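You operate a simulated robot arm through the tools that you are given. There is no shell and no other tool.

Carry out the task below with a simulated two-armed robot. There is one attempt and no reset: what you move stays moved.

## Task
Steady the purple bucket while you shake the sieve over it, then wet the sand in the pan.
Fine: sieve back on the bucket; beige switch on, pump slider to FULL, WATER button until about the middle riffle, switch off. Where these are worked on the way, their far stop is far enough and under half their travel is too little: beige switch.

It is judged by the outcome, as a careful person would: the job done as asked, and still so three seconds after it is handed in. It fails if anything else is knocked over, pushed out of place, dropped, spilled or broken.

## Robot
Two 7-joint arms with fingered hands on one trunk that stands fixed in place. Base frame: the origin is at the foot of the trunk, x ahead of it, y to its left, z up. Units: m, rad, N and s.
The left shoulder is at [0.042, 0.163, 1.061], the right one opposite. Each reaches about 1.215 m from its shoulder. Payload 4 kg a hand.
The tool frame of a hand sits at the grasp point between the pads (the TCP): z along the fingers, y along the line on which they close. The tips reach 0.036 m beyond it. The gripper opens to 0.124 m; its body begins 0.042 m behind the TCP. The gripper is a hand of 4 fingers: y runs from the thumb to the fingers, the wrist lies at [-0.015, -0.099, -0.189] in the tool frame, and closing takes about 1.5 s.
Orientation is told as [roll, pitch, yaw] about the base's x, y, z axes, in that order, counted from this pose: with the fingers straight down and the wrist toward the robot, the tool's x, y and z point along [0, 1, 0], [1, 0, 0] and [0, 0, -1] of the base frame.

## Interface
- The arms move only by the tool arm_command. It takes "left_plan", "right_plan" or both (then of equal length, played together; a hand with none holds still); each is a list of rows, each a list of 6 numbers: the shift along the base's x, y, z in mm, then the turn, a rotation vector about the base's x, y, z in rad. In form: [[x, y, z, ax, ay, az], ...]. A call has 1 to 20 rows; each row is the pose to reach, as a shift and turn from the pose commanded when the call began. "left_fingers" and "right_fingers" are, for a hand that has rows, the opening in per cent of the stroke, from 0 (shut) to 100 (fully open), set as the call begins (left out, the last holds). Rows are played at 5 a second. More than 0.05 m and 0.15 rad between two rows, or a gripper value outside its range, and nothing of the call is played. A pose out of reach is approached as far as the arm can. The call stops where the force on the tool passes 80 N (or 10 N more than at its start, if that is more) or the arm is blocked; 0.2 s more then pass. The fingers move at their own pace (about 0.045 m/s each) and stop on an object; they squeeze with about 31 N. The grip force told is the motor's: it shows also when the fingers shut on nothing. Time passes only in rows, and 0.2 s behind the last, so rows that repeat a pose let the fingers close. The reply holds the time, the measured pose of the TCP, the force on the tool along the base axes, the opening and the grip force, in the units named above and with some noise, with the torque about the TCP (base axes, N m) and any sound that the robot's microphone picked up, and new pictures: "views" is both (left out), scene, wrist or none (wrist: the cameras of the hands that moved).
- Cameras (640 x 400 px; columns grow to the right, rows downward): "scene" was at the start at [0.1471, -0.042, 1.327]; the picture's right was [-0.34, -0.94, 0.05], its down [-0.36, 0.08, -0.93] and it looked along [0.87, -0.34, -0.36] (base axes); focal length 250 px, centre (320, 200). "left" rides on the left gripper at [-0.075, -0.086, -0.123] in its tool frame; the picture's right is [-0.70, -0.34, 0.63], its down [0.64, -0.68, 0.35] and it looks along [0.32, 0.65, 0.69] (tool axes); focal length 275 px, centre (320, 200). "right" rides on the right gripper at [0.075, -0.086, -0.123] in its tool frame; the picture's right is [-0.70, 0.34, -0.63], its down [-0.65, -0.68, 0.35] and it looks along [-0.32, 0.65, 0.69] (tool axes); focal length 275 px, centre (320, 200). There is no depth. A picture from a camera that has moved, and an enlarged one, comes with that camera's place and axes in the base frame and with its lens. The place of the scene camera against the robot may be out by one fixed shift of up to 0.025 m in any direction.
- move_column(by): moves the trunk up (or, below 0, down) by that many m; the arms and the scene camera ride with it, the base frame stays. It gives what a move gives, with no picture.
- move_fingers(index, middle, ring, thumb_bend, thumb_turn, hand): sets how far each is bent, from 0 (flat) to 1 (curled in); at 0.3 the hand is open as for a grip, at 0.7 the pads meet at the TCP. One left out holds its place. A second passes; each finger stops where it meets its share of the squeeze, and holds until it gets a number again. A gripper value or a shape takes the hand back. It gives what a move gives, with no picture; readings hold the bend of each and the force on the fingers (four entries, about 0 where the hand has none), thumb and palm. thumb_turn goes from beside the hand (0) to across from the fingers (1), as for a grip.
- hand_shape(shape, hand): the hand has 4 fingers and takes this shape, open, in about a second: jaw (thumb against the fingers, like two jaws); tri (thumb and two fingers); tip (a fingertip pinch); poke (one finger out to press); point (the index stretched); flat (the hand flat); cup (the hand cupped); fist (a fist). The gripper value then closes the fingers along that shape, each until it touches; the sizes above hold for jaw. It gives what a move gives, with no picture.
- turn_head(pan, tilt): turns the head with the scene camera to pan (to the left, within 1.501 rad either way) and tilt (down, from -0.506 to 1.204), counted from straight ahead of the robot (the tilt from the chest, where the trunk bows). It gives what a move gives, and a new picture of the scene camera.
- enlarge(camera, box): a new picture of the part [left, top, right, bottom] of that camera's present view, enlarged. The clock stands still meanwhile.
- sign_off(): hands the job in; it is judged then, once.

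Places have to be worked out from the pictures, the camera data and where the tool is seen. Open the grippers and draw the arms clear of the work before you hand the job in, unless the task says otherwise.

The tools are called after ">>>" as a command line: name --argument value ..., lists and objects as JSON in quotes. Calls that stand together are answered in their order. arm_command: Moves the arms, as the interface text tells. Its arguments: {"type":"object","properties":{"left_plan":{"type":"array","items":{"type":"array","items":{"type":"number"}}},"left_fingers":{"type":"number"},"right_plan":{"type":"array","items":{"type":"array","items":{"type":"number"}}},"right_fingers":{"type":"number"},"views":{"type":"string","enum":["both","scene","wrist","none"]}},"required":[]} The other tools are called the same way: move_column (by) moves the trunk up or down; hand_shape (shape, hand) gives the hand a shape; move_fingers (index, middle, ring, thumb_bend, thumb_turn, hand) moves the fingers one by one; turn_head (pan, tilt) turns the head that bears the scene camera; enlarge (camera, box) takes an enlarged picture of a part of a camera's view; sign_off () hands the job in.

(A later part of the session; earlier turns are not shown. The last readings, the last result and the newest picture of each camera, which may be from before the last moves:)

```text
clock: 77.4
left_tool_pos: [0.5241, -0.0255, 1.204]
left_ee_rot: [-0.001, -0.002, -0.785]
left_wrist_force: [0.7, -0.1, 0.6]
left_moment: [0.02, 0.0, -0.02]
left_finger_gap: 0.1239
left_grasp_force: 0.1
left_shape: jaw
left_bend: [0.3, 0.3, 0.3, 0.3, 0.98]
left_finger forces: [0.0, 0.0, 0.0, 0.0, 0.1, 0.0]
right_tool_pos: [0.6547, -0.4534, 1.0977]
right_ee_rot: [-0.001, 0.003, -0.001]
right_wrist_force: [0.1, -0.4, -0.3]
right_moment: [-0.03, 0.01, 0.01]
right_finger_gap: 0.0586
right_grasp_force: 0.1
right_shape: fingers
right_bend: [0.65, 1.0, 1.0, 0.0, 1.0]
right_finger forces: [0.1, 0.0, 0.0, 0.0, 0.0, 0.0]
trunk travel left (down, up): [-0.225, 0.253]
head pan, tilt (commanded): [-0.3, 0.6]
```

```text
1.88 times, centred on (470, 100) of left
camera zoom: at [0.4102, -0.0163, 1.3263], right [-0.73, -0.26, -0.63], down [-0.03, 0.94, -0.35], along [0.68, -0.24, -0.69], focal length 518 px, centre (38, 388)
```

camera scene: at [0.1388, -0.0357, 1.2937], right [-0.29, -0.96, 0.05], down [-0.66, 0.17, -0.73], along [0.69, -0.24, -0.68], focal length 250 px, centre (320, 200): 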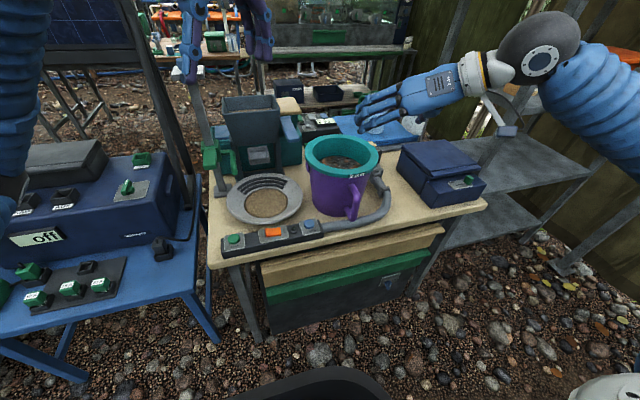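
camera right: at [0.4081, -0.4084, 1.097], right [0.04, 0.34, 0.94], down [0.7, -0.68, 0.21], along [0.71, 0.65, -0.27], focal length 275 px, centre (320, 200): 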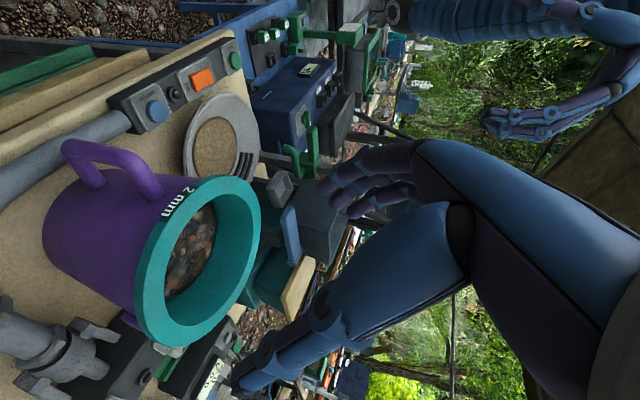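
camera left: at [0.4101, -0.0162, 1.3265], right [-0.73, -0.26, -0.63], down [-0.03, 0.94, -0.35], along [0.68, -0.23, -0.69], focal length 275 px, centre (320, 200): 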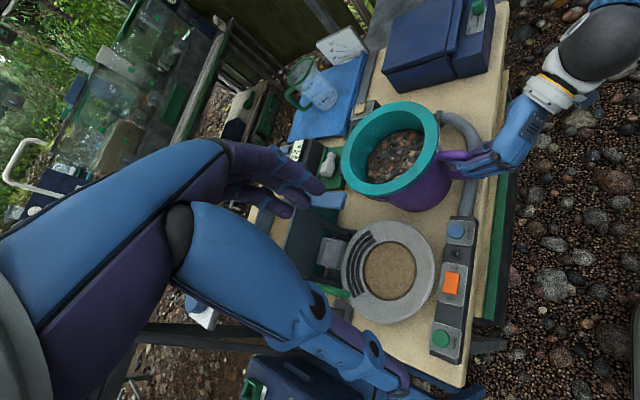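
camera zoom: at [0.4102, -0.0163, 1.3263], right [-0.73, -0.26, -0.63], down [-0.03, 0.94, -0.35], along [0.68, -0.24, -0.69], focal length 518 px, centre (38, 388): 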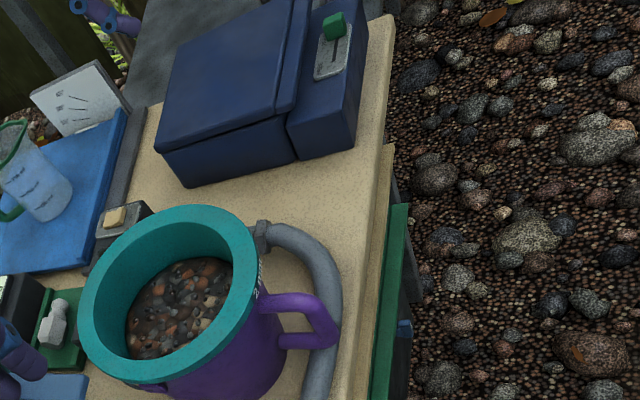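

The thumb now points down beyond the index tip, which would get in the way. I curl the thumb and check the result.

>>> move_fingers --hand "right" --thumb_bend 1.0 --thumb_turn 1.0

>>> enlarge --camera "right" --box '[180, 120, 480, 370]'

>>> enlarge --camera "scene" --box '[360, 0, 520, 100]'

```text
clock: 78.4
left_tool_pos: [0.5248, -0.0243, 1.2054]
left_ee_rot: [0.001, 0.001, -0.784]
left_wrist_force: [0.2, -0.4, 0.8]
left_moment: [0.01, 0.03, -0.01]
left_finger_gap: 0.1239
left_grasp_force: 0.0
left_shape: jaw
left_bend: [0.3, 0.3, 0.3, 0.3, 0.98]
left_finger forces: [0.0, 0.0, 0.0, 0.0, 0.1, 0.1]
right_tool_pos: [0.6556, -0.4545, 1.0994]
right_ee_rot: [0.0, 0.0, 0.0]
right_wrist_force: [0.5, 0.3, -0.7]
right_moment: [-0.01, 0.02, 0.01]
right_finger_gap: 0.0053
right_grasp_force: 0.1
right_shape: fingers
right_bend: [0.56, 1.0, 1.0, 0.91, 1.0]
right_finger forces: [0.0, 0.0, 0.0, 0.1, 0.0, 0.1]
trunk travel left (down, up): [-0.225, 0.253]
head pan, tilt (commanded): [-0.3, 0.6]
```

```text
1.60 times, centred on (330, 245) of right
camera zoom: at [0.5695, -0.3783, 1.2214], right [0.34, -0.7, 0.63], down [-0.68, -0.65, -0.35], along [0.65, -0.32, -0.69], focal length 440 px, centre (304, 128)
```

zoom: 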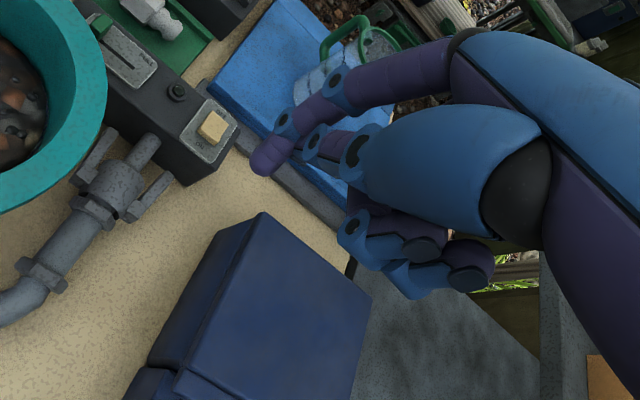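

```text
4.00 times, centred on (440, 50) of scene
camera zoom: at [0.1388, -0.0358, 1.2937], right [-0.29, -0.96, 0.05], down [-0.66, 0.17, -0.73], along [0.69, -0.24, -0.68], focal length 1000 px, centre (-160, 800)
```

zoom: 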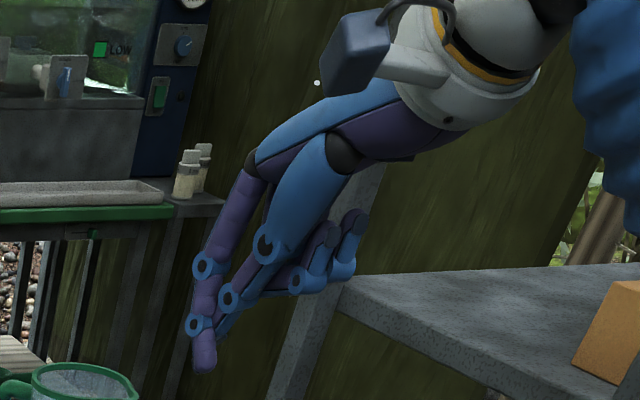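

Now the index, braced by the thumb, is the lowest point: tip about (+13, +18, -21) mm from the TCP. I move above the rocker's near (ON) half, stopping ~8 cm above, to check alignment.

>>> arm_command --right_plan '[[44, -6, 0, 0, 0, 0], [88, -13, 0, 0, 0, 0], [132, -20, -10, 0, 0, 0], [172, -26, -30, 0, 0, 0], [176, -26, -75, 0, 0, 0], [176, -26, -120, 0, 0, 0], [176, -26, -165, 0, 0, 0], [176, -26, -183, 0, 0, 0], [176, -26, -183, 0, 0, 0]]' --views "both"

>>> enlarge --camera "right" --box '[180, 120, 480, 370]'

>>> enlarge --camera "scene" --box '[320, 60, 480, 160]'

>>> enlarge --camera "left" --box '[280, 40, 520, 190]'

```text
clock: 80.4
left_tool_pos: [0.5243, -0.0236, 1.2038]
left_ee_rot: [-0.001, 0.001, -0.783]
left_wrist_force: [0.3, -0.8, 0.2]
left_moment: [0.01, -0.02, 0.04]
left_finger_gap: 0.1236
left_grasp_force: 0.0
left_shape: jaw
left_bend: [0.3, 0.3, 0.3, 0.3, 0.98]
left_finger forces: [0.0, 0.0, 0.0, 0.0, 0.0, 0.0]
right_tool_pos: [0.83, -0.4793, 0.9181]
right_ee_rot: [0.0, 0.001, 0.002]
right_wrist_force: [-1.2, -0.9, 0.1]
right_moment: [-0.02, 0.01, 0.01]
right_finger_gap: 0.0054
right_grasp_force: 0.1
right_shape: fingers
right_bend: [0.56, 1.0, 1.0, 0.91, 1.0]
right_finger forces: [0.0, 0.0, 0.0, 0.0, 0.0, 0.1]
trunk travel left (down, up): [-0.225, 0.253]
head pan, tilt (commanded): [-0.3, 0.6]
camera scene: at [0.1387, -0.0358, 1.2937], right [-0.29, -0.96, 0.05], down [-0.66, 0.17, -0.73], along [0.69, -0.24, -0.68], focal length 250 px, centre (320, 200)
camera right: at [0.744, -0.4051, 1.0402], right [0.34, -0.7, 0.63], down [-0.68, -0.65, -0.35], along [0.65, -0.31, -0.69], focal length 275 px, centre (320, 200)
```

scene: 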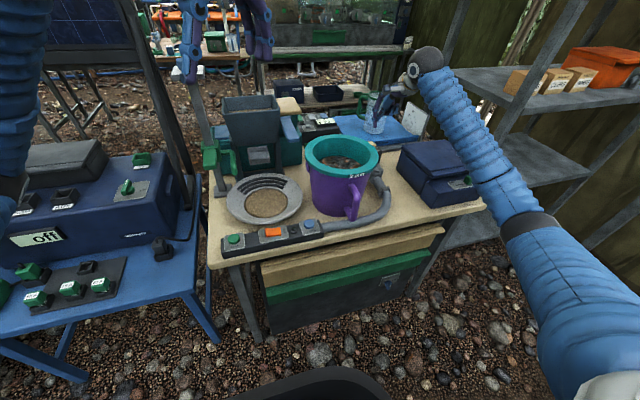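
right: 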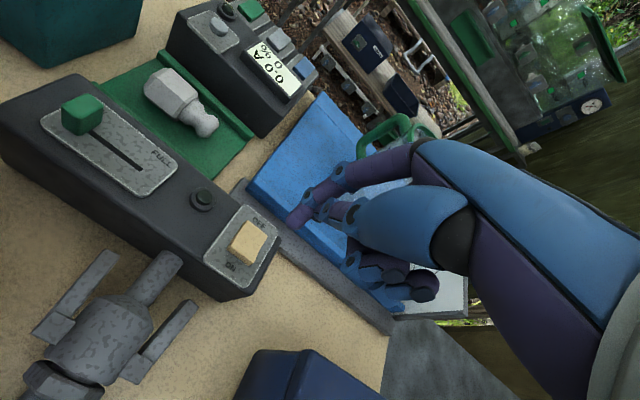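

```text
1.60 times, centred on (330, 245) of right
camera zoom: at [0.744, -0.4051, 1.0402], right [0.34, -0.7, 0.63], down [-0.68, -0.65, -0.35], along [0.65, -0.31, -0.69], focal length 440 px, centre (304, 128)
```

zoom: 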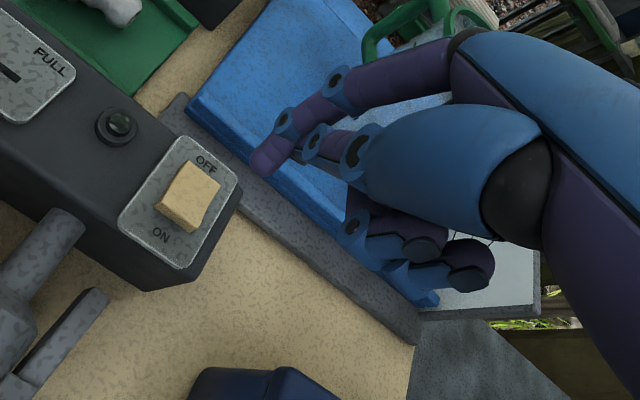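

```text
4.00 times, centred on (400, 110) of scene
camera zoom: at [0.1387, -0.0358, 1.2937], right [-0.29, -0.96, 0.05], down [-0.66, 0.17, -0.73], along [0.69, -0.24, -0.68], focal length 1000 px, centre (0, 560)
```

zoom: 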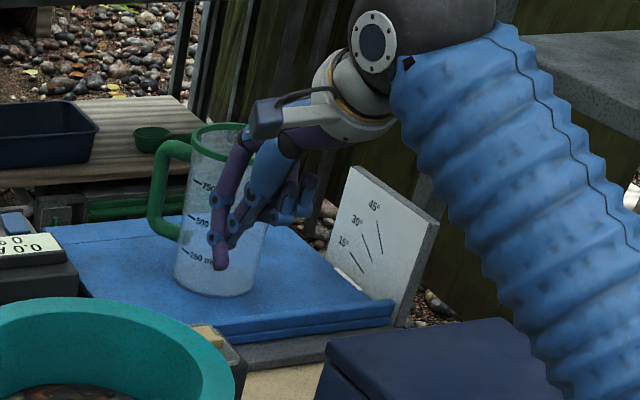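

```text
2.67 times, centred on (400, 115) of left
camera zoom: at [0.41, -0.0164, 1.3264], right [-0.73, -0.26, -0.63], down [-0.03, 0.94, -0.35], along [0.68, -0.24, -0.69], focal length 734 px, centre (107, 427)
```

zoom: 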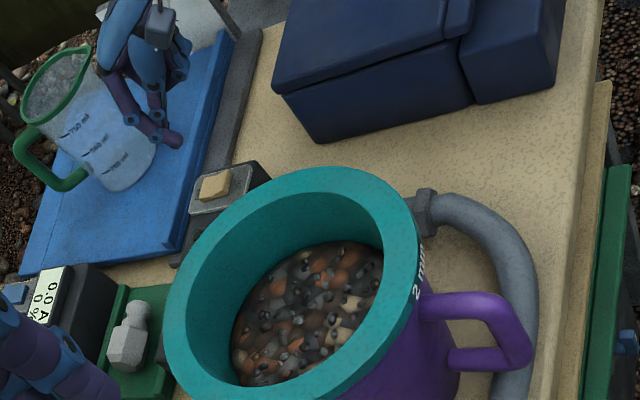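

The right camera confirms the rocker at (0.857, -0.463, 0.814), with the fingertip directly above its ON half. I descend 68 mm and check before pressing.

>>> arm_command --right_plan '[[1, -1, -25, 0, 0, 0], [2, -2, -50, 0, 0, 0], [2, -2, -68, 0, 0, 0], [2, -2, -68, 0, 0, 0]]' --views "wrist"

>>> enlarge --camera "right" --box '[180, 140, 380, 300]'

>>> enlarge --camera "left" --box '[300, 50, 420, 150]'

```text
clock: 81.4
left_tool_pos: [0.5229, -0.023, 1.2067]
left_ee_rot: [0.001, -0.004, -0.782]
left_wrist_force: [-0.6, -0.3, -0.5]
left_moment: [0.0, 0.01, -0.01]
left_finger_gap: 0.1237
left_grasp_force: 0.0
left_shape: jaw
left_bend: [0.3, 0.3, 0.3, 0.3, 0.98]
left_finger forces: [0.1, 0.0, 0.0, 0.0, 0.0, 0.1]
right_tool_pos: [0.8311, -0.4812, 0.8537]
right_ee_rot: [0.0, -0.007, 0.0]
right_wrist_force: [3.5, -1.0, 29.6]
right_moment: [0.37, -1.08, -0.05]
right_finger_gap: 0.0059
right_grasp_force: 16.9
right_shape: fingers
right_bend: [0.53, 1.0, 1.0, 0.92, 1.0]
right_finger forces: [34.2, 0.1, 0.0, 0.0, 0.0, 0.1]
trunk travel left (down, up): [-0.225, 0.253]
head pan, tilt (commanded): [-0.3, 0.6]
camera right: at [0.7454, -0.4062, 0.9754], right [0.33, -0.7, 0.64], down [-0.68, -0.64, -0.35], along [0.65, -0.32, -0.69], focal length 275 px, centre (320, 200)
```

right: 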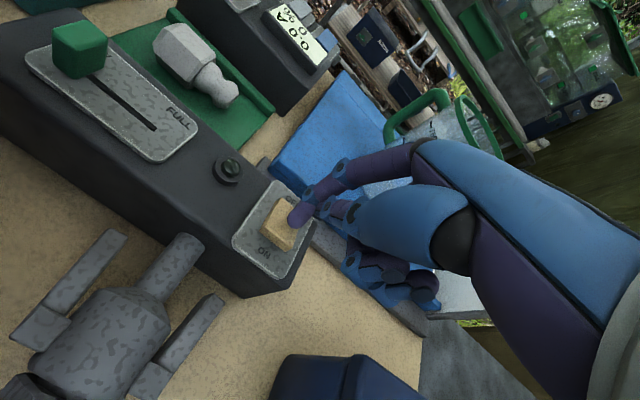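

```text
2.50 times, centred on (280, 220) of right
camera zoom: at [0.7454, -0.4062, 0.9754], right [0.33, -0.7, 0.64], down [-0.68, -0.64, -0.35], along [0.65, -0.32, -0.69], focal length 688 px, centre (420, 150)
```

zoom: 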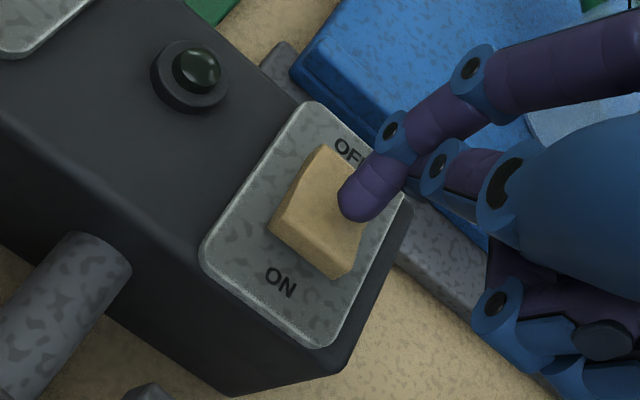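

```text
4.00 times, centred on (360, 100) of left
camera zoom: at [0.408, -0.0151, 1.3278], right [-0.73, -0.26, -0.64], down [-0.03, 0.94, -0.35], along [0.68, -0.24, -0.69], focal length 1101 px, centre (160, 600)
```

zoom: 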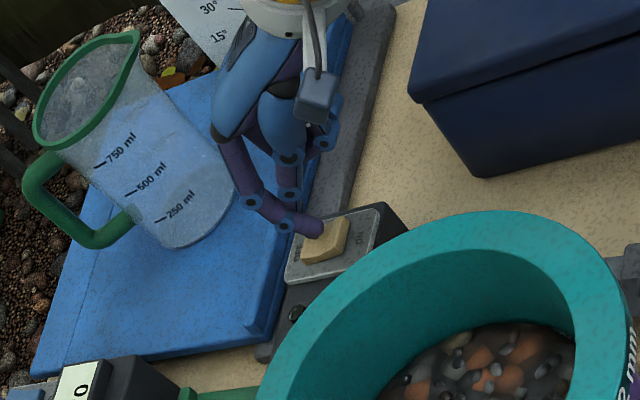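

The tip touched early and near the rocker's middle/OFF side (34 N), so the fingertip is about 13 mm farther in x than estimated. I lift off, shift (-14, +6) mm and come down on the ON half.

>>> arm_command --right_plan '[[0, 0, 12, 0, 0, 0], [-7, 3, 15, 0, 0, 0], [-14, 6, 15, 0, 0, 0], [-14, 6, 8, 0, 0, 0], [-14, 6, 8, 0, 0, 0]]' --views "none"

>>> enlarge --camera "right" --box '[180, 140, 380, 300]'

>>> enlarge --camera "left" --box '[300, 50, 420, 150]'

```text
clock: 82.6
left_tool_pos: [0.5235, -0.0249, 1.2032]
left_ee_rot: [0.001, 0.001, -0.784]
left_wrist_force: [-0.4, -0.2, -0.5]
left_moment: [0.04, 0.01, -0.01]
left_finger_gap: 0.1239
left_grasp_force: 0.1
left_shape: jaw
left_bend: [0.3, 0.3, 0.3, 0.3, 0.98]
left_finger forces: [0.0, 0.0, 0.0, 0.1, 0.0, 0.1]
right_tool_pos: [0.817, -0.4739, 0.8569]
right_ee_rot: [0.0, 0.0, 0.0]
right_wrist_force: [-0.6, -0.6, 2.0]
right_moment: [0.02, -0.04, 0.03]
right_finger_gap: 0.0065
right_grasp_force: 0.0
right_shape: fingers
right_bend: [0.54, 1.0, 1.0, 0.92, 1.0]
right_finger forces: [0.1, 0.1, 0.1, 0.0, 0.0, 0.0]
trunk travel left (down, up): [-0.225, 0.253]
head pan, tilt (commanded): [-0.3, 0.6]
```

```text
2.50 times, centred on (280, 220) of right
camera zoom: at [0.7318, -0.3992, 0.9786], right [0.34, -0.7, 0.63], down [-0.68, -0.65, -0.35], along [0.65, -0.32, -0.69], focal length 688 px, centre (420, 150)
```

zoom: 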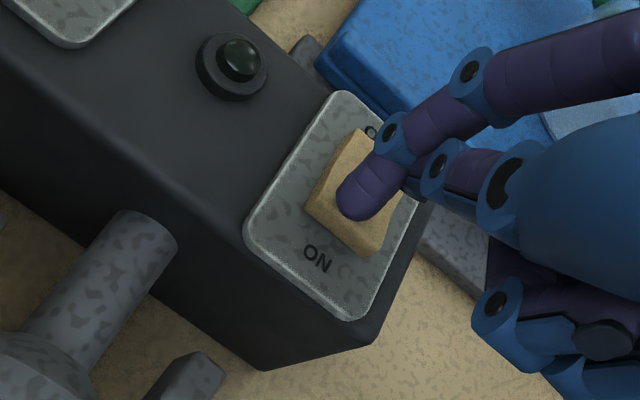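

```text
4.00 times, centred on (360, 100) of left
camera zoom: at [0.4101, -0.0162, 1.3264], right [-0.73, -0.26, -0.63], down [-0.03, 0.94, -0.35], along [0.68, -0.24, -0.69], focal length 1101 px, centre (160, 600)
```

zoom: 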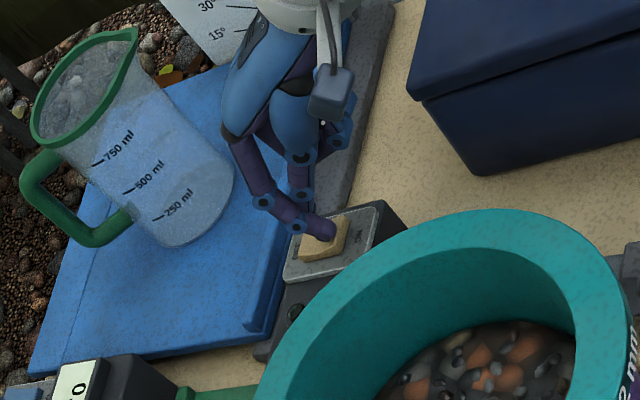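

The tip is now over the ON half. I press down about 16 mm.

>>> arm_command --right_plan '[[0, 0, -6, 0, 0, 0], [0, 0, -12, 0, 0, 0], [0, 0, -16, 0, 0, 0], [0, 0, -16, 0, 0, 0]]' --views "none"

>>> enlarge --camera "right" --box '[180, 140, 380, 300]'

>>> enlarge --camera "left" --box '[300, 50, 420, 150]'

```text
clock: 83.6
left_tool_pos: [0.519, -0.022, 1.208]
left_ee_rot: [0.002, -0.006, -0.784]
left_wrist_force: [-0.4, 0.1, 0.1]
left_moment: [0.01, 0.01, 0.01]
left_finger_gap: 0.1236
left_grasp_force: 0.1
left_shape: jaw
left_bend: [0.3, 0.3, 0.3, 0.3, 0.98]
left_finger forces: [0.1, 0.0, 0.0, 0.0, 0.0, 0.0]
right_tool_pos: [0.8157, -0.4744, 0.8511]
right_ee_rot: [-0.002, -0.015, -0.001]
right_wrist_force: [10.3, -1.5, 65.5]
right_moment: [0.65, -2.57, -0.18]
right_finger_gap: 0.0058
right_grasp_force: 34.3
right_shape: fingers
right_bend: [0.49, 1.0, 1.0, 0.93, 1.0]
right_finger forces: [68.1, 0.0, 0.0, 0.0, 0.1, 0.0]
trunk travel left (down, up): [-0.225, 0.253]
head pan, tilt (commanded): [-0.3, 0.6]
```

```text
2.50 times, centred on (280, 220) of right
camera zoom: at [0.7292, -0.3987, 0.9715], right [0.33, -0.7, 0.64], down [-0.68, -0.65, -0.35], along [0.66, -0.32, -0.68], focal length 688 px, centre (420, 150)
```

zoom: 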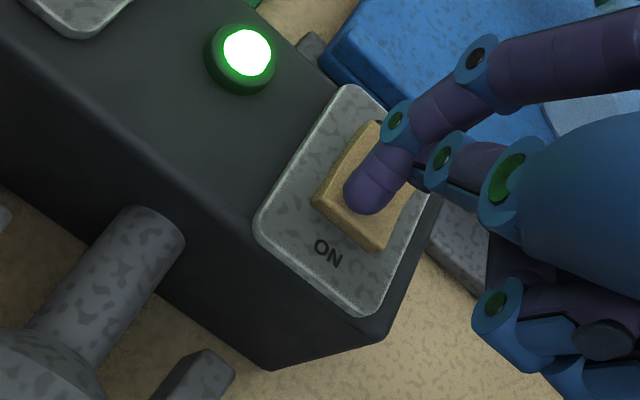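

```text
4.00 times, centred on (360, 100) of left
camera zoom: at [0.4054, -0.0136, 1.3289], right [-0.73, -0.26, -0.64], down [-0.03, 0.94, -0.35], along [0.69, -0.24, -0.69], focal length 1101 px, centre (160, 600)
```

zoom: 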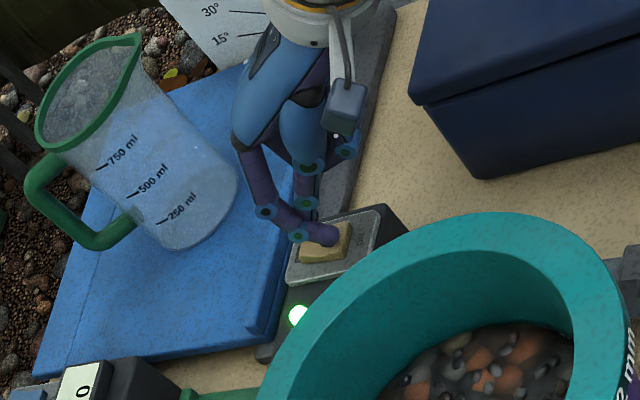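

The green lamp is lit: the beige switch is ON. I lift off straight up and clear.

>>> arm_command --right_plan '[[0, 0, 25, 0, 0, 0], [0, 0, 60, 0, 0, 0], [0, 0, 100, 0, 0, 0], [-10, 0, 140, 0, 0, 0], [-20, 0, 180, 0, 0, 0]]' --views "none"

>>> move_fingers --hand "right" --index 0.65 --middle 1.0 --ring 1.0 --thumb_bend 0.3 --thumb_turn 0.0

>>> enlarge --camera "right" --box '[0, 0, 640, 400]'

>>> enlarge --camera "scene" --box '[320, 0, 520, 120]'

```text
clock: 84.8
left_tool_pos: [0.524, -0.024, 1.205]
left_ee_rot: [0.0, -0.001, -0.784]
left_wrist_force: [0.8, -0.2, 0.1]
left_moment: [-0.01, 0.04, 0.0]
left_finger_gap: 0.1238
left_grasp_force: 0.0
left_shape: jaw
left_bend: [0.3, 0.3, 0.3, 0.3, 0.98]
left_finger forces: [0.1, 0.0, 0.0, 0.1, 0.0, 0.0]
right_tool_pos: [0.7966, -0.4755, 1.0223]
right_ee_rot: [0.001, 0.0, 0.001]
right_wrist_force: [0.1, 0.7, 0.0]
right_moment: [-0.05, -0.01, 0.01]
right_finger_gap: 0.0079
right_grasp_force: 0.0
right_shape: fingers
right_bend: [0.54, 1.0, 1.0, 0.93, 1.0]
right_finger forces: [0.0, 0.0, 0.0, 0.0, 0.0, 0.0]
trunk travel left (down, up): [-0.225, 0.253]
head pan, tilt (commanded): [-0.3, 0.6]
```

```text
clock: 85.8
left_tool_pos: [0.5249, -0.0252, 1.2042]
left_ee_rot: [0.0, 0.0, -0.783]
left_wrist_force: [-0.1, 1.3, 0.6]
left_moment: [0.05, 0.0, -0.01]
left_finger_gap: 0.124
left_grasp_force: 0.1
left_shape: jaw
left_bend: [0.3, 0.3, 0.3, 0.3, 0.98]
left_finger forces: [0.1, 0.0, 0.0, 0.0, 0.0, 0.1]
right_tool_pos: [0.7977, -0.4771, 1.0207]
right_ee_rot: [-0.001, 0.001, 0.0]
right_wrist_force: [0.2, -0.2, -0.7]
right_moment: [0.0, 0.01, -0.01]
right_finger_gap: 0.0
right_grasp_force: 0.1
right_shape: fingers
right_bend: [0.69, 0.99, 1.0, 0.96, 1.0]
right_finger forces: [0.0, 0.0, 0.0, 0.1, 0.0, 0.0]
trunk travel left (down, up): [-0.225, 0.253]
head pan, tilt (commanded): [-0.3, 0.6]
```

```text
1.00 times, centred on (320, 200) of right (not enlarged: the box is as wide or as high as the picture)
camera zoom: at [0.7125, -0.4009, 1.1434], right [0.34, -0.7, 0.63], down [-0.68, -0.65, -0.35], along [0.65, -0.32, -0.69], focal length 275 px, centre (320, 200)
```

zoom: 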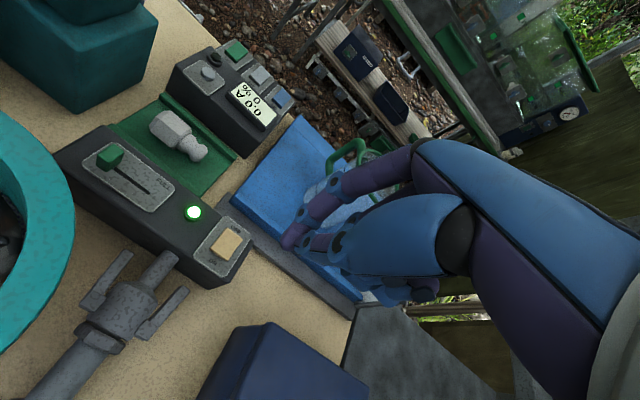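

```text
3.20 times, centred on (420, 60) of scene
camera zoom: at [0.139, -0.0358, 1.2936], right [-0.29, -0.96, 0.05], down [-0.66, 0.17, -0.73], along [0.69, -0.24, -0.68], focal length 800 px, centre (0, 648)
```

zoom: 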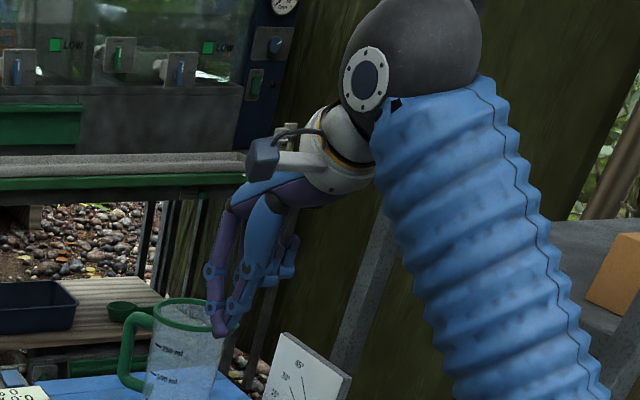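

The lamp stays lit. The thumb and index are blocking each other, so I reset the hand with the fingertip-pinch shape, which also suits the slider knob.

>>> hand_shape --hand "right" --shape "tip"

>>> enlarge --camera "right" --box '[0, 0, 640, 400]'

>>> enlarge --camera "scene" --box '[320, 0, 520, 120]'

```text
clock: 86.7
left_tool_pos: [0.524, -0.0248, 1.2032]
left_ee_rot: [-0.001, -0.001, -0.783]
left_wrist_force: [-0.5, 0.6, -0.2]
left_moment: [0.0, 0.01, 0.0]
left_finger_gap: 0.1236
left_grasp_force: 0.0
left_shape: jaw
left_bend: [0.3, 0.3, 0.3, 0.3, 0.98]
left_finger forces: [0.1, 0.1, 0.1, 0.0, 0.0, 0.0]
right_tool_pos: [0.7977, -0.4765, 1.0217]
right_ee_rot: [0.001, 0.003, -0.001]
right_wrist_force: [0.0, -0.4, 0.7]
right_moment: [0.04, 0.01, -0.02]
right_finger_gap: 0.1236
right_grasp_force: 0.0
right_shape: tip
right_bend: [0.31, 0.98, 0.99, 0.3, 0.97]
right_finger forces: [0.0, 0.0, 0.0, 0.0, 0.1, 0.1]
trunk travel left (down, up): [-0.225, 0.253]
head pan, tilt (commanded): [-0.3, 0.6]
```

```text
1.00 times, centred on (320, 200) of right (not enlarged: the box is as wide or as high as the picture)
camera zoom: at [0.7124, -0.4008, 1.1435], right [0.34, -0.7, 0.63], down [-0.68, -0.65, -0.35], along [0.65, -0.32, -0.69], focal length 275 px, centre (320, 200)
```

zoom: 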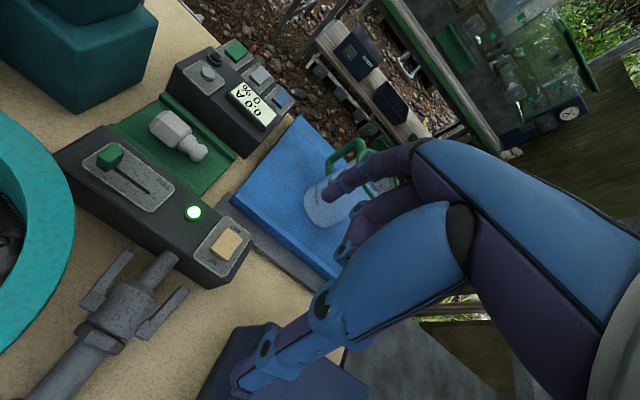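

```text
3.20 times, centred on (420, 60) of scene
camera zoom: at [0.1389, -0.0357, 1.2936], right [-0.29, -0.96, 0.05], down [-0.66, 0.17, -0.73], along [0.69, -0.24, -0.68], focal length 800 px, centre (0, 648)
```

zoom: 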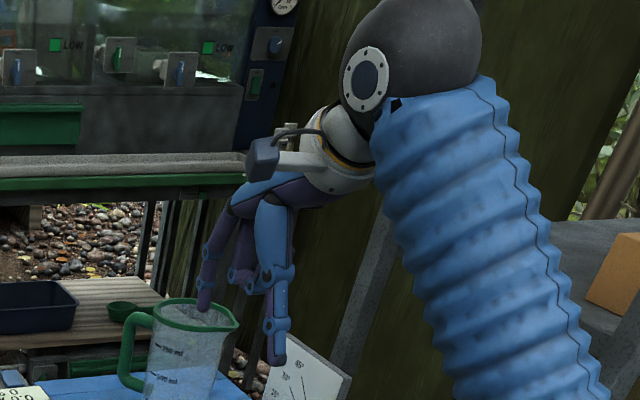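

The pinch shape leaves index and thumb open. I zoom on the slider to measure knob and slot before approaching it.

>>> enlarge --camera "right" --box '[50, 110, 260, 300]'

```text
2.11 times, centred on (155, 205) of right
camera zoom: at [0.7124, -0.4008, 1.1435], right [0.34, -0.7, 0.63], down [-0.68, -0.65, -0.35], along [0.65, -0.32, -0.69], focal length 580 px, centre (667, 190)
```

zoom: 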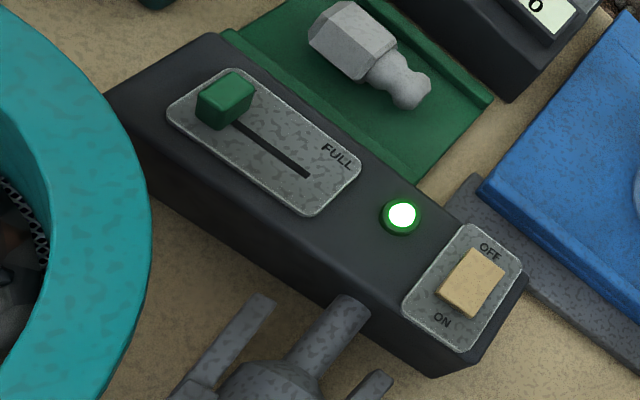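

Knob is ~17 mm, centred at (0.857, -0.309), top z≈0.822; FULL end of the slot at y≈-0.360. I yaw the hand +90° (wrist to the right, clear of the bucket) and bring it above the knob.

>>> arm_command --right_plan '[[5, 10, 3, 0, 0, 0.143], [10, 22, 5, 0, 0, 0.286], [15, 36, 5, 0, 0, 0.428], [20, 50, 5, 0, 0, 0.571], [26, 66, 5, 0, 0, 0.714], [32, 82, 3, 0, 0, 0.857], [38, 98, 0, 0, 0, 1.0], [44, 116, -5, 0, 0, 1.142], [50, 134, -10, 0, 0, 1.285], [55, 152, -15, 0, 0, 1.428], [59, 168, -20, 0, 0, 1.571], [59, 168, -20, 0, 0, 1.571]]' --views "both"

>>> enlarge --camera "right" --box '[160, 120, 480, 400]'

>>> enlarge --camera "left" --box '[260, 60, 460, 200]'

```text
clock: 89.3
left_tool_pos: [0.5241, -0.0239, 1.2042]
left_ee_rot: [0.0, 0.001, -0.786]
left_wrist_force: [-0.2, 0.2, -0.4]
left_moment: [-0.02, -0.02, 0.02]
left_finger_gap: 0.1239
left_grasp_force: 0.0
left_shape: jaw
left_bend: [0.3, 0.3, 0.3, 0.3, 0.98]
left_finger forces: [0.0, 0.1, 0.0, 0.0, 0.1, 0.0]
right_tool_pos: [0.8573, -0.3075, 1.0003]
right_ee_rot: [-0.001, 0.001, 1.573]
right_wrist_force: [0.3, -0.2, 0.2]
right_moment: [-0.04, 0.0, -0.03]
right_finger_gap: 0.1235
right_grasp_force: 0.0
right_shape: tip
right_bend: [0.31, 0.98, 0.99, 0.3, 0.97]
right_finger forces: [0.0, 0.0, 0.1, 0.0, 0.0, 0.0]
trunk travel left (down, up): [-0.225, 0.253]
head pan, tilt (commanded): [-0.3, 0.6]
camera scene: at [0.1387, -0.036, 1.2937], right [-0.29, -0.96, 0.04], down [-0.66, 0.17, -0.73], along [0.69, -0.24, -0.68], focal length 250 px, centre (320, 200)
camera right: at [0.7843, -0.3939, 1.1222], right [0.7, 0.34, 0.63], down [0.65, -0.68, -0.35], along [0.31, 0.65, -0.69], focal length 275 px, centre (320, 200)
```

scene: 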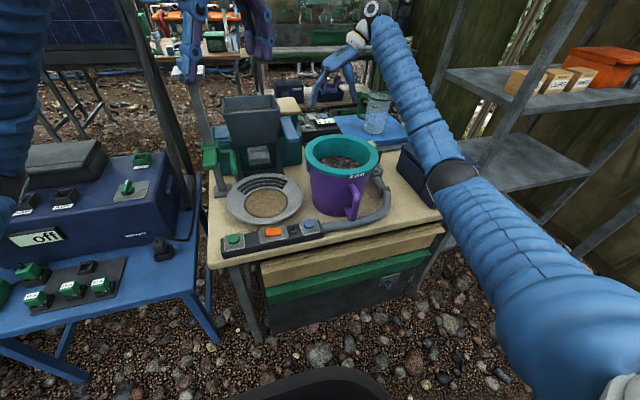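
right: 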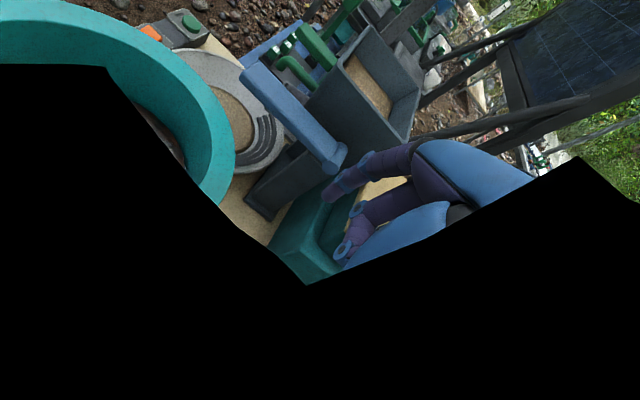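

```text
1.43 times, centred on (320, 260) of right
camera zoom: at [0.7843, -0.3939, 1.1222], right [0.7, 0.34, 0.63], down [0.65, -0.68, -0.35], along [0.31, 0.65, -0.69], focal length 393 px, centre (320, 114)
```

zoom: 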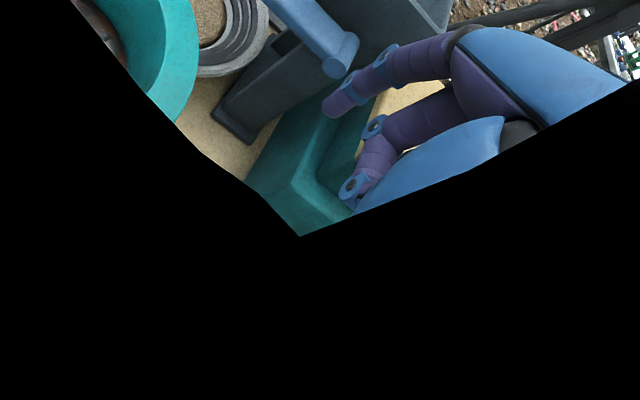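

```text
2.86 times, centred on (360, 130) of left
camera zoom: at [0.41, -0.0166, 1.3264], right [-0.73, -0.26, -0.63], down [-0.03, 0.94, -0.35], along [0.68, -0.24, -0.69], focal length 786 px, centre (206, 400)
```

zoom: 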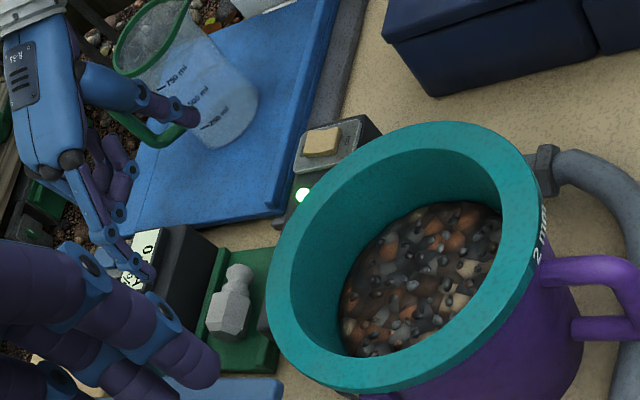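

The right wrist camera is blocked by its own forearm in this pose, so I reposition the left hand a bit forward and higher to watch the slider from above.

>>> arm_command --left_plan '[[20, -5, 25, 0, 0, 0], [58, -20, 46, 0, 0, 0], [98, -40, 50, 0, 0, 0], [138, -60, 50, 0, 0, 0], [176, -76, 50, 0, 0, 0], [176, -76, 50, 0, 0, 0]]' --views "both"

>>> enlarge --camera "left" --box '[280, 40, 600, 290]'

```text
clock: 90.7
left_tool_pos: [0.6998, -0.105, 1.2558]
left_ee_rot: [0.0, -0.002, -0.785]
left_wrist_force: [0.0, 0.4, 0.0]
left_moment: [-0.01, -0.03, 0.05]
left_finger_gap: 0.124
left_grasp_force: 0.0
left_shape: jaw
left_bend: [0.3, 0.3, 0.3, 0.3, 0.98]
left_finger forces: [0.0, 0.0, 0.0, 0.0, 0.0, 0.0]
right_tool_pos: [0.8586, -0.3073, 1.0006]
right_ee_rot: [-0.001, 0.0, 1.572]
right_wrist_force: [0.3, 0.4, -0.2]
right_moment: [0.02, 0.01, 0.01]
right_finger_gap: 0.1236
right_grasp_force: 0.0
right_shape: tip
right_bend: [0.31, 0.98, 0.99, 0.3, 0.97]
right_finger forces: [0.0, 0.0, 0.0, 0.0, 0.0, 0.0]
trunk travel left (down, up): [-0.225, 0.253]
head pan, tilt (commanded): [-0.3, 0.6]
camera scene: at [0.1385, -0.0351, 1.2938], right [-0.29, -0.96, 0.05], down [-0.66, 0.17, -0.73], along [0.69, -0.24, -0.68], focal length 250 px, centre (320, 200)
camera left: at [0.5855, -0.0957, 1.3777], right [-0.73, -0.26, -0.63], down [-0.03, 0.94, -0.35], along [0.68, -0.24, -0.69], focal length 275 px, centre (320, 200)
```

scene: 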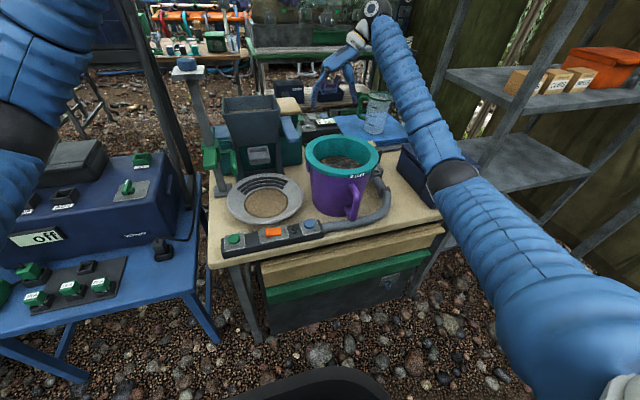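
left: 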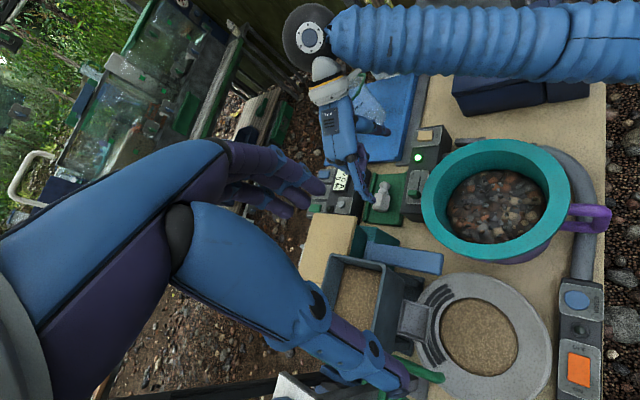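

```text
1.60 times, centred on (440, 165) of left
camera zoom: at [0.5855, -0.0957, 1.3777], right [-0.73, -0.26, -0.63], down [-0.03, 0.94, -0.35], along [0.68, -0.24, -0.69], focal length 440 px, centre (128, 256)
```

zoom: 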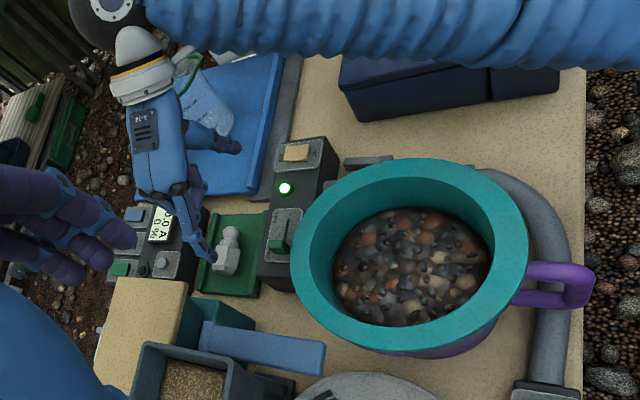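

The left camera now sees the knob and the right hand. I partly close the pinch to about 50 mm and descend to roughly 4 cm above the plate to verify alignment.

>>> arm_command --right_plan '[[0, 0, -20, 0, 0, 0], [0, 0, -45, 0, 0, 0], [0, 0, -70, 0, 0, 0], [0, 0, -95, 0, 0, 0], [0, 0, -110, 0, 0, 0], [0, 0, -110, 0, 0, 0]]' --right_fingers 40 --views "both"

>>> enlarge --camera "left" --box '[340, 100, 500, 240]'

>>> enlarge --camera "scene" --box '[280, 60, 440, 160]'

```text
clock: 92.1
left_tool_pos: [0.6992, -0.105, 1.2563]
left_ee_rot: [0.0, 0.0, -0.783]
left_wrist_force: [0.0, -0.3, -0.4]
left_moment: [0.03, -0.02, 0.01]
left_finger_gap: 0.1235
left_grasp_force: 0.1
left_shape: jaw
left_bend: [0.3, 0.3, 0.3, 0.3, 0.98]
left_finger forces: [0.1, 0.0, 0.1, 0.1, 0.0, 0.0]
right_tool_pos: [0.8586, -0.3084, 0.8896]
right_ee_rot: [-0.001, -0.001, 1.571]
right_wrist_force: [0.2, -0.1, -0.3]
right_moment: [-0.02, -0.01, -0.01]
right_finger_gap: 0.0514
right_grasp_force: 0.0
right_shape: tip
right_bend: [0.47, 0.98, 0.99, 0.58, 1.0]
right_finger forces: [0.0, 0.0, 0.0, 0.1, 0.0, 0.0]
trunk travel left (down, up): [-0.225, 0.253]
head pan, tilt (commanded): [-0.3, 0.6]
camera scene: at [0.1388, -0.0357, 1.2937], right [-0.29, -0.96, 0.05], down [-0.66, 0.17, -0.73], along [0.69, -0.24, -0.68], focal length 250 px, centre (320, 200)
camera right: at [0.7837, -0.3933, 1.0124], right [0.7, 0.34, 0.63], down [0.65, -0.68, -0.35], along [0.32, 0.65, -0.69], focal length 275 px, centre (320, 200)
```

scene: 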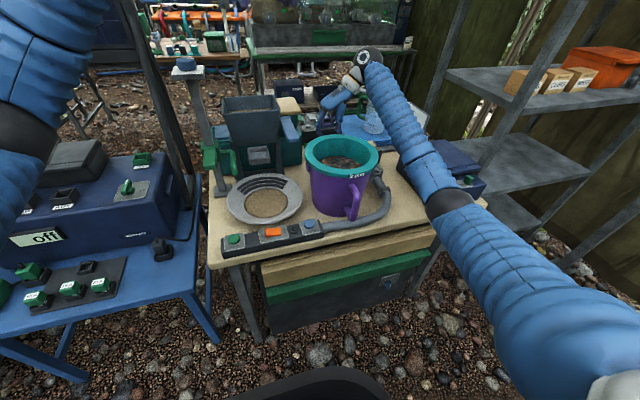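
right: 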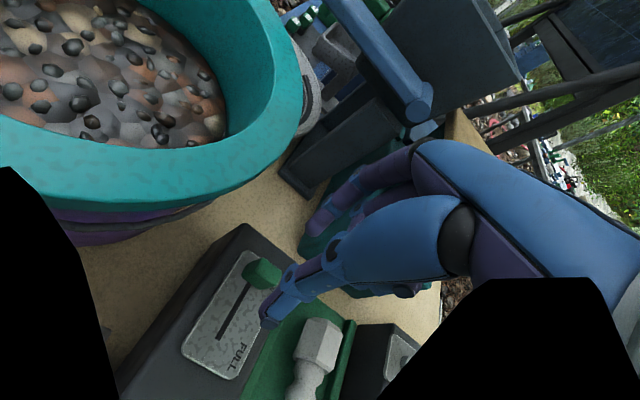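

```text
2.86 times, centred on (420, 170) of left
camera zoom: at [0.5856, -0.0963, 1.3773], right [-0.73, -0.26, -0.63], down [-0.03, 0.94, -0.35], along [0.68, -0.24, -0.69], focal length 786 px, centre (34, 286)
```

zoom: 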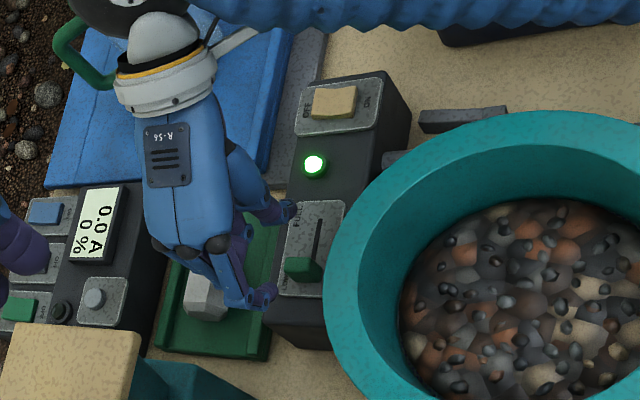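

```text
4.00 times, centred on (360, 110) of scene
camera zoom: at [0.1388, -0.0357, 1.2937], right [-0.29, -0.96, 0.05], down [-0.66, 0.17, -0.73], along [0.69, -0.24, -0.68], focal length 1000 px, centre (160, 560)
```

zoom: 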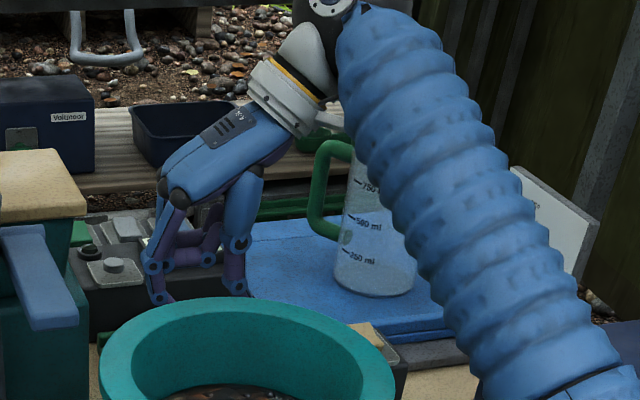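

The knob lies midway between thumb and index, about 5 mm to the robot side. I shift -5 mm in x and descend 40 mm so the tips straddle the knob just above the plate.

>>> arm_command --right_plan '[[-5, 0, -10, 0, 0, 0], [-5, 0, -22, 0, 0, 0], [-5, 0, -32, 0, 0, 0], [-5, 0, -39, 0, 0, 0], [-5, 0, -39, 0, 0, 0]]' --views "wrist"

>>> enlarge --camera "right" --box '[180, 160, 440, 360]'

>>> enlarge --camera "left" --box '[380, 130, 480, 220]'

```text
clock: 93.3
left_tool_pos: [0.6996, -0.1043, 1.256]
left_ee_rot: [0.0, 0.0, -0.783]
left_wrist_force: [0.9, -0.2, 0.2]
left_moment: [0.02, 0.03, 0.01]
left_finger_gap: 0.1237
left_grasp_force: 0.1
left_shape: jaw
left_bend: [0.3, 0.3, 0.3, 0.3, 0.98]
left_finger forces: [0.0, 0.0, 0.0, 0.1, 0.0, 0.0]
right_tool_pos: [0.8523, -0.3075, 0.8506]
right_ee_rot: [0.001, 0.001, 1.573]
right_wrist_force: [0.2, -0.8, -0.2]
right_moment: [0.0, 0.0, -0.05]
right_finger_gap: 0.0512
right_grasp_force: 0.1
right_shape: tip
right_bend: [0.47, 0.98, 0.99, 0.58, 1.0]
right_finger forces: [0.0, 0.0, 0.1, 0.0, 0.0, 0.0]
trunk travel left (down, up): [-0.225, 0.253]
head pan, tilt (commanded): [-0.3, 0.6]
camera right: at [0.7788, -0.3924, 0.9724], right [0.7, 0.34, 0.63], down [0.65, -0.68, -0.35], along [0.31, 0.65, -0.69], focal length 275 px, centre (320, 200)
```

right: 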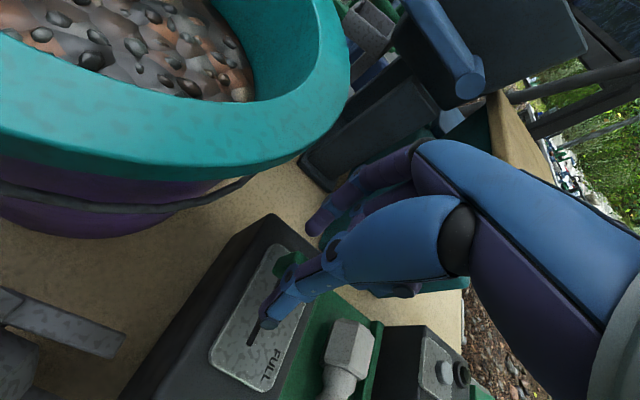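

```text
2.00 times, centred on (310, 260) of right
camera zoom: at [0.7788, -0.3924, 0.9724], right [0.7, 0.34, 0.63], down [0.65, -0.68, -0.35], along [0.31, 0.65, -0.69], focal length 551 px, centre (340, 80)
```

zoom: 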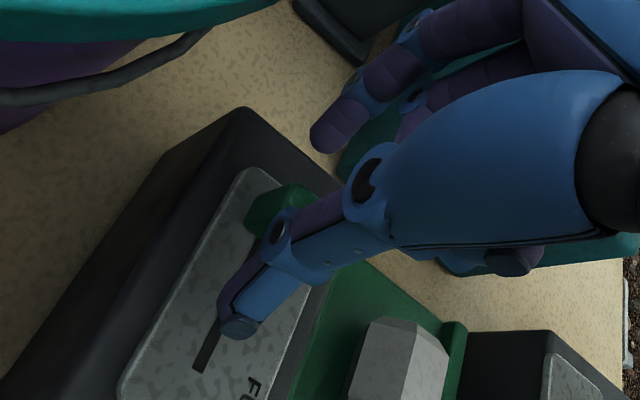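

```text
4.44 times, centred on (430, 175) of left
camera zoom: at [0.5857, -0.0963, 1.3772], right [-0.73, -0.26, -0.63], down [-0.03, 0.94, -0.35], along [0.68, -0.24, -0.69], focal length 1224 px, centre (-169, 311)
```

zoom: 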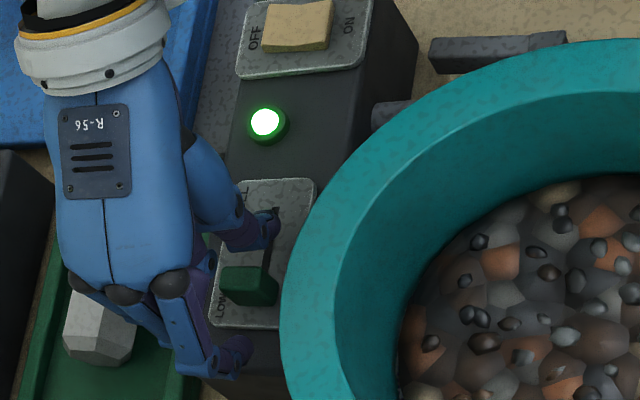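

The knob is between thumb and index. I close the pinch gently onto it.

>>> arm_command --right_plan '[[0, 0, 0, 0, 0, 0], [0, 0, 0, 0, 0, 0], [0, 0, 0, 0, 0, 0], [0, 0, 0, 0, 0, 0], [0, 0, 0, 0, 0, 0]]' --right_fingers 8 --views "wrist"

>>> enlarge --camera "left" --box '[380, 130, 480, 220]'

```text
clock: 94.5
left_tool_pos: [0.6995, -0.1053, 1.255]
left_ee_rot: [0.0, -0.001, -0.784]
left_wrist_force: [0.6, 0.2, -0.1]
left_moment: [0.02, 0.01, 0.01]
left_finger_gap: 0.1237
left_grasp_force: 0.0
left_shape: jaw
left_bend: [0.3, 0.3, 0.3, 0.3, 0.98]
left_finger forces: [0.1, 0.0, 0.1, 0.1, 0.0, 0.0]
right_tool_pos: [0.8527, -0.3076, 0.8508]
right_ee_rot: [0.0, 0.0, 1.569]
right_wrist_force: [1.9, -4.3, 1.8]
right_moment: [0.06, -0.05, 0.08]
right_finger_gap: 0.0152
right_grasp_force: 30.7
right_shape: tip
right_bend: [0.69, 1.0, 1.0, 0.64, 1.0]
right_finger forces: [28.0, 0.0, 0.0, 0.0, 31.4, 0.0]
trunk travel left (down, up): [-0.225, 0.253]
head pan, tilt (commanded): [-0.3, 0.6]
camera right: at [0.7787, -0.3928, 0.9727], right [0.7, 0.34, 0.63], down [0.65, -0.68, -0.35], along [0.32, 0.65, -0.69], focal length 275 px, centre (320, 200)
```

right: 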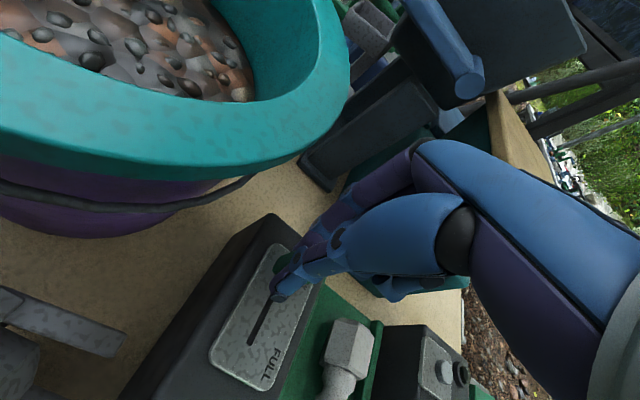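

```text
4.44 times, centred on (430, 175) of left
camera zoom: at [0.5857, -0.0965, 1.3772], right [-0.73, -0.26, -0.63], down [-0.03, 0.94, -0.35], along [0.68, -0.24, -0.69], focal length 1224 px, centre (-169, 311)
```

zoom: 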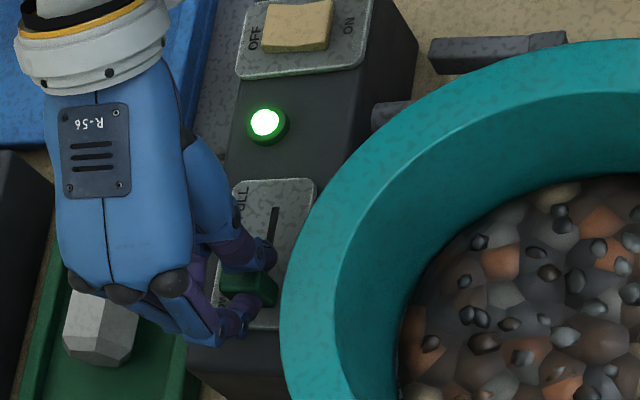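

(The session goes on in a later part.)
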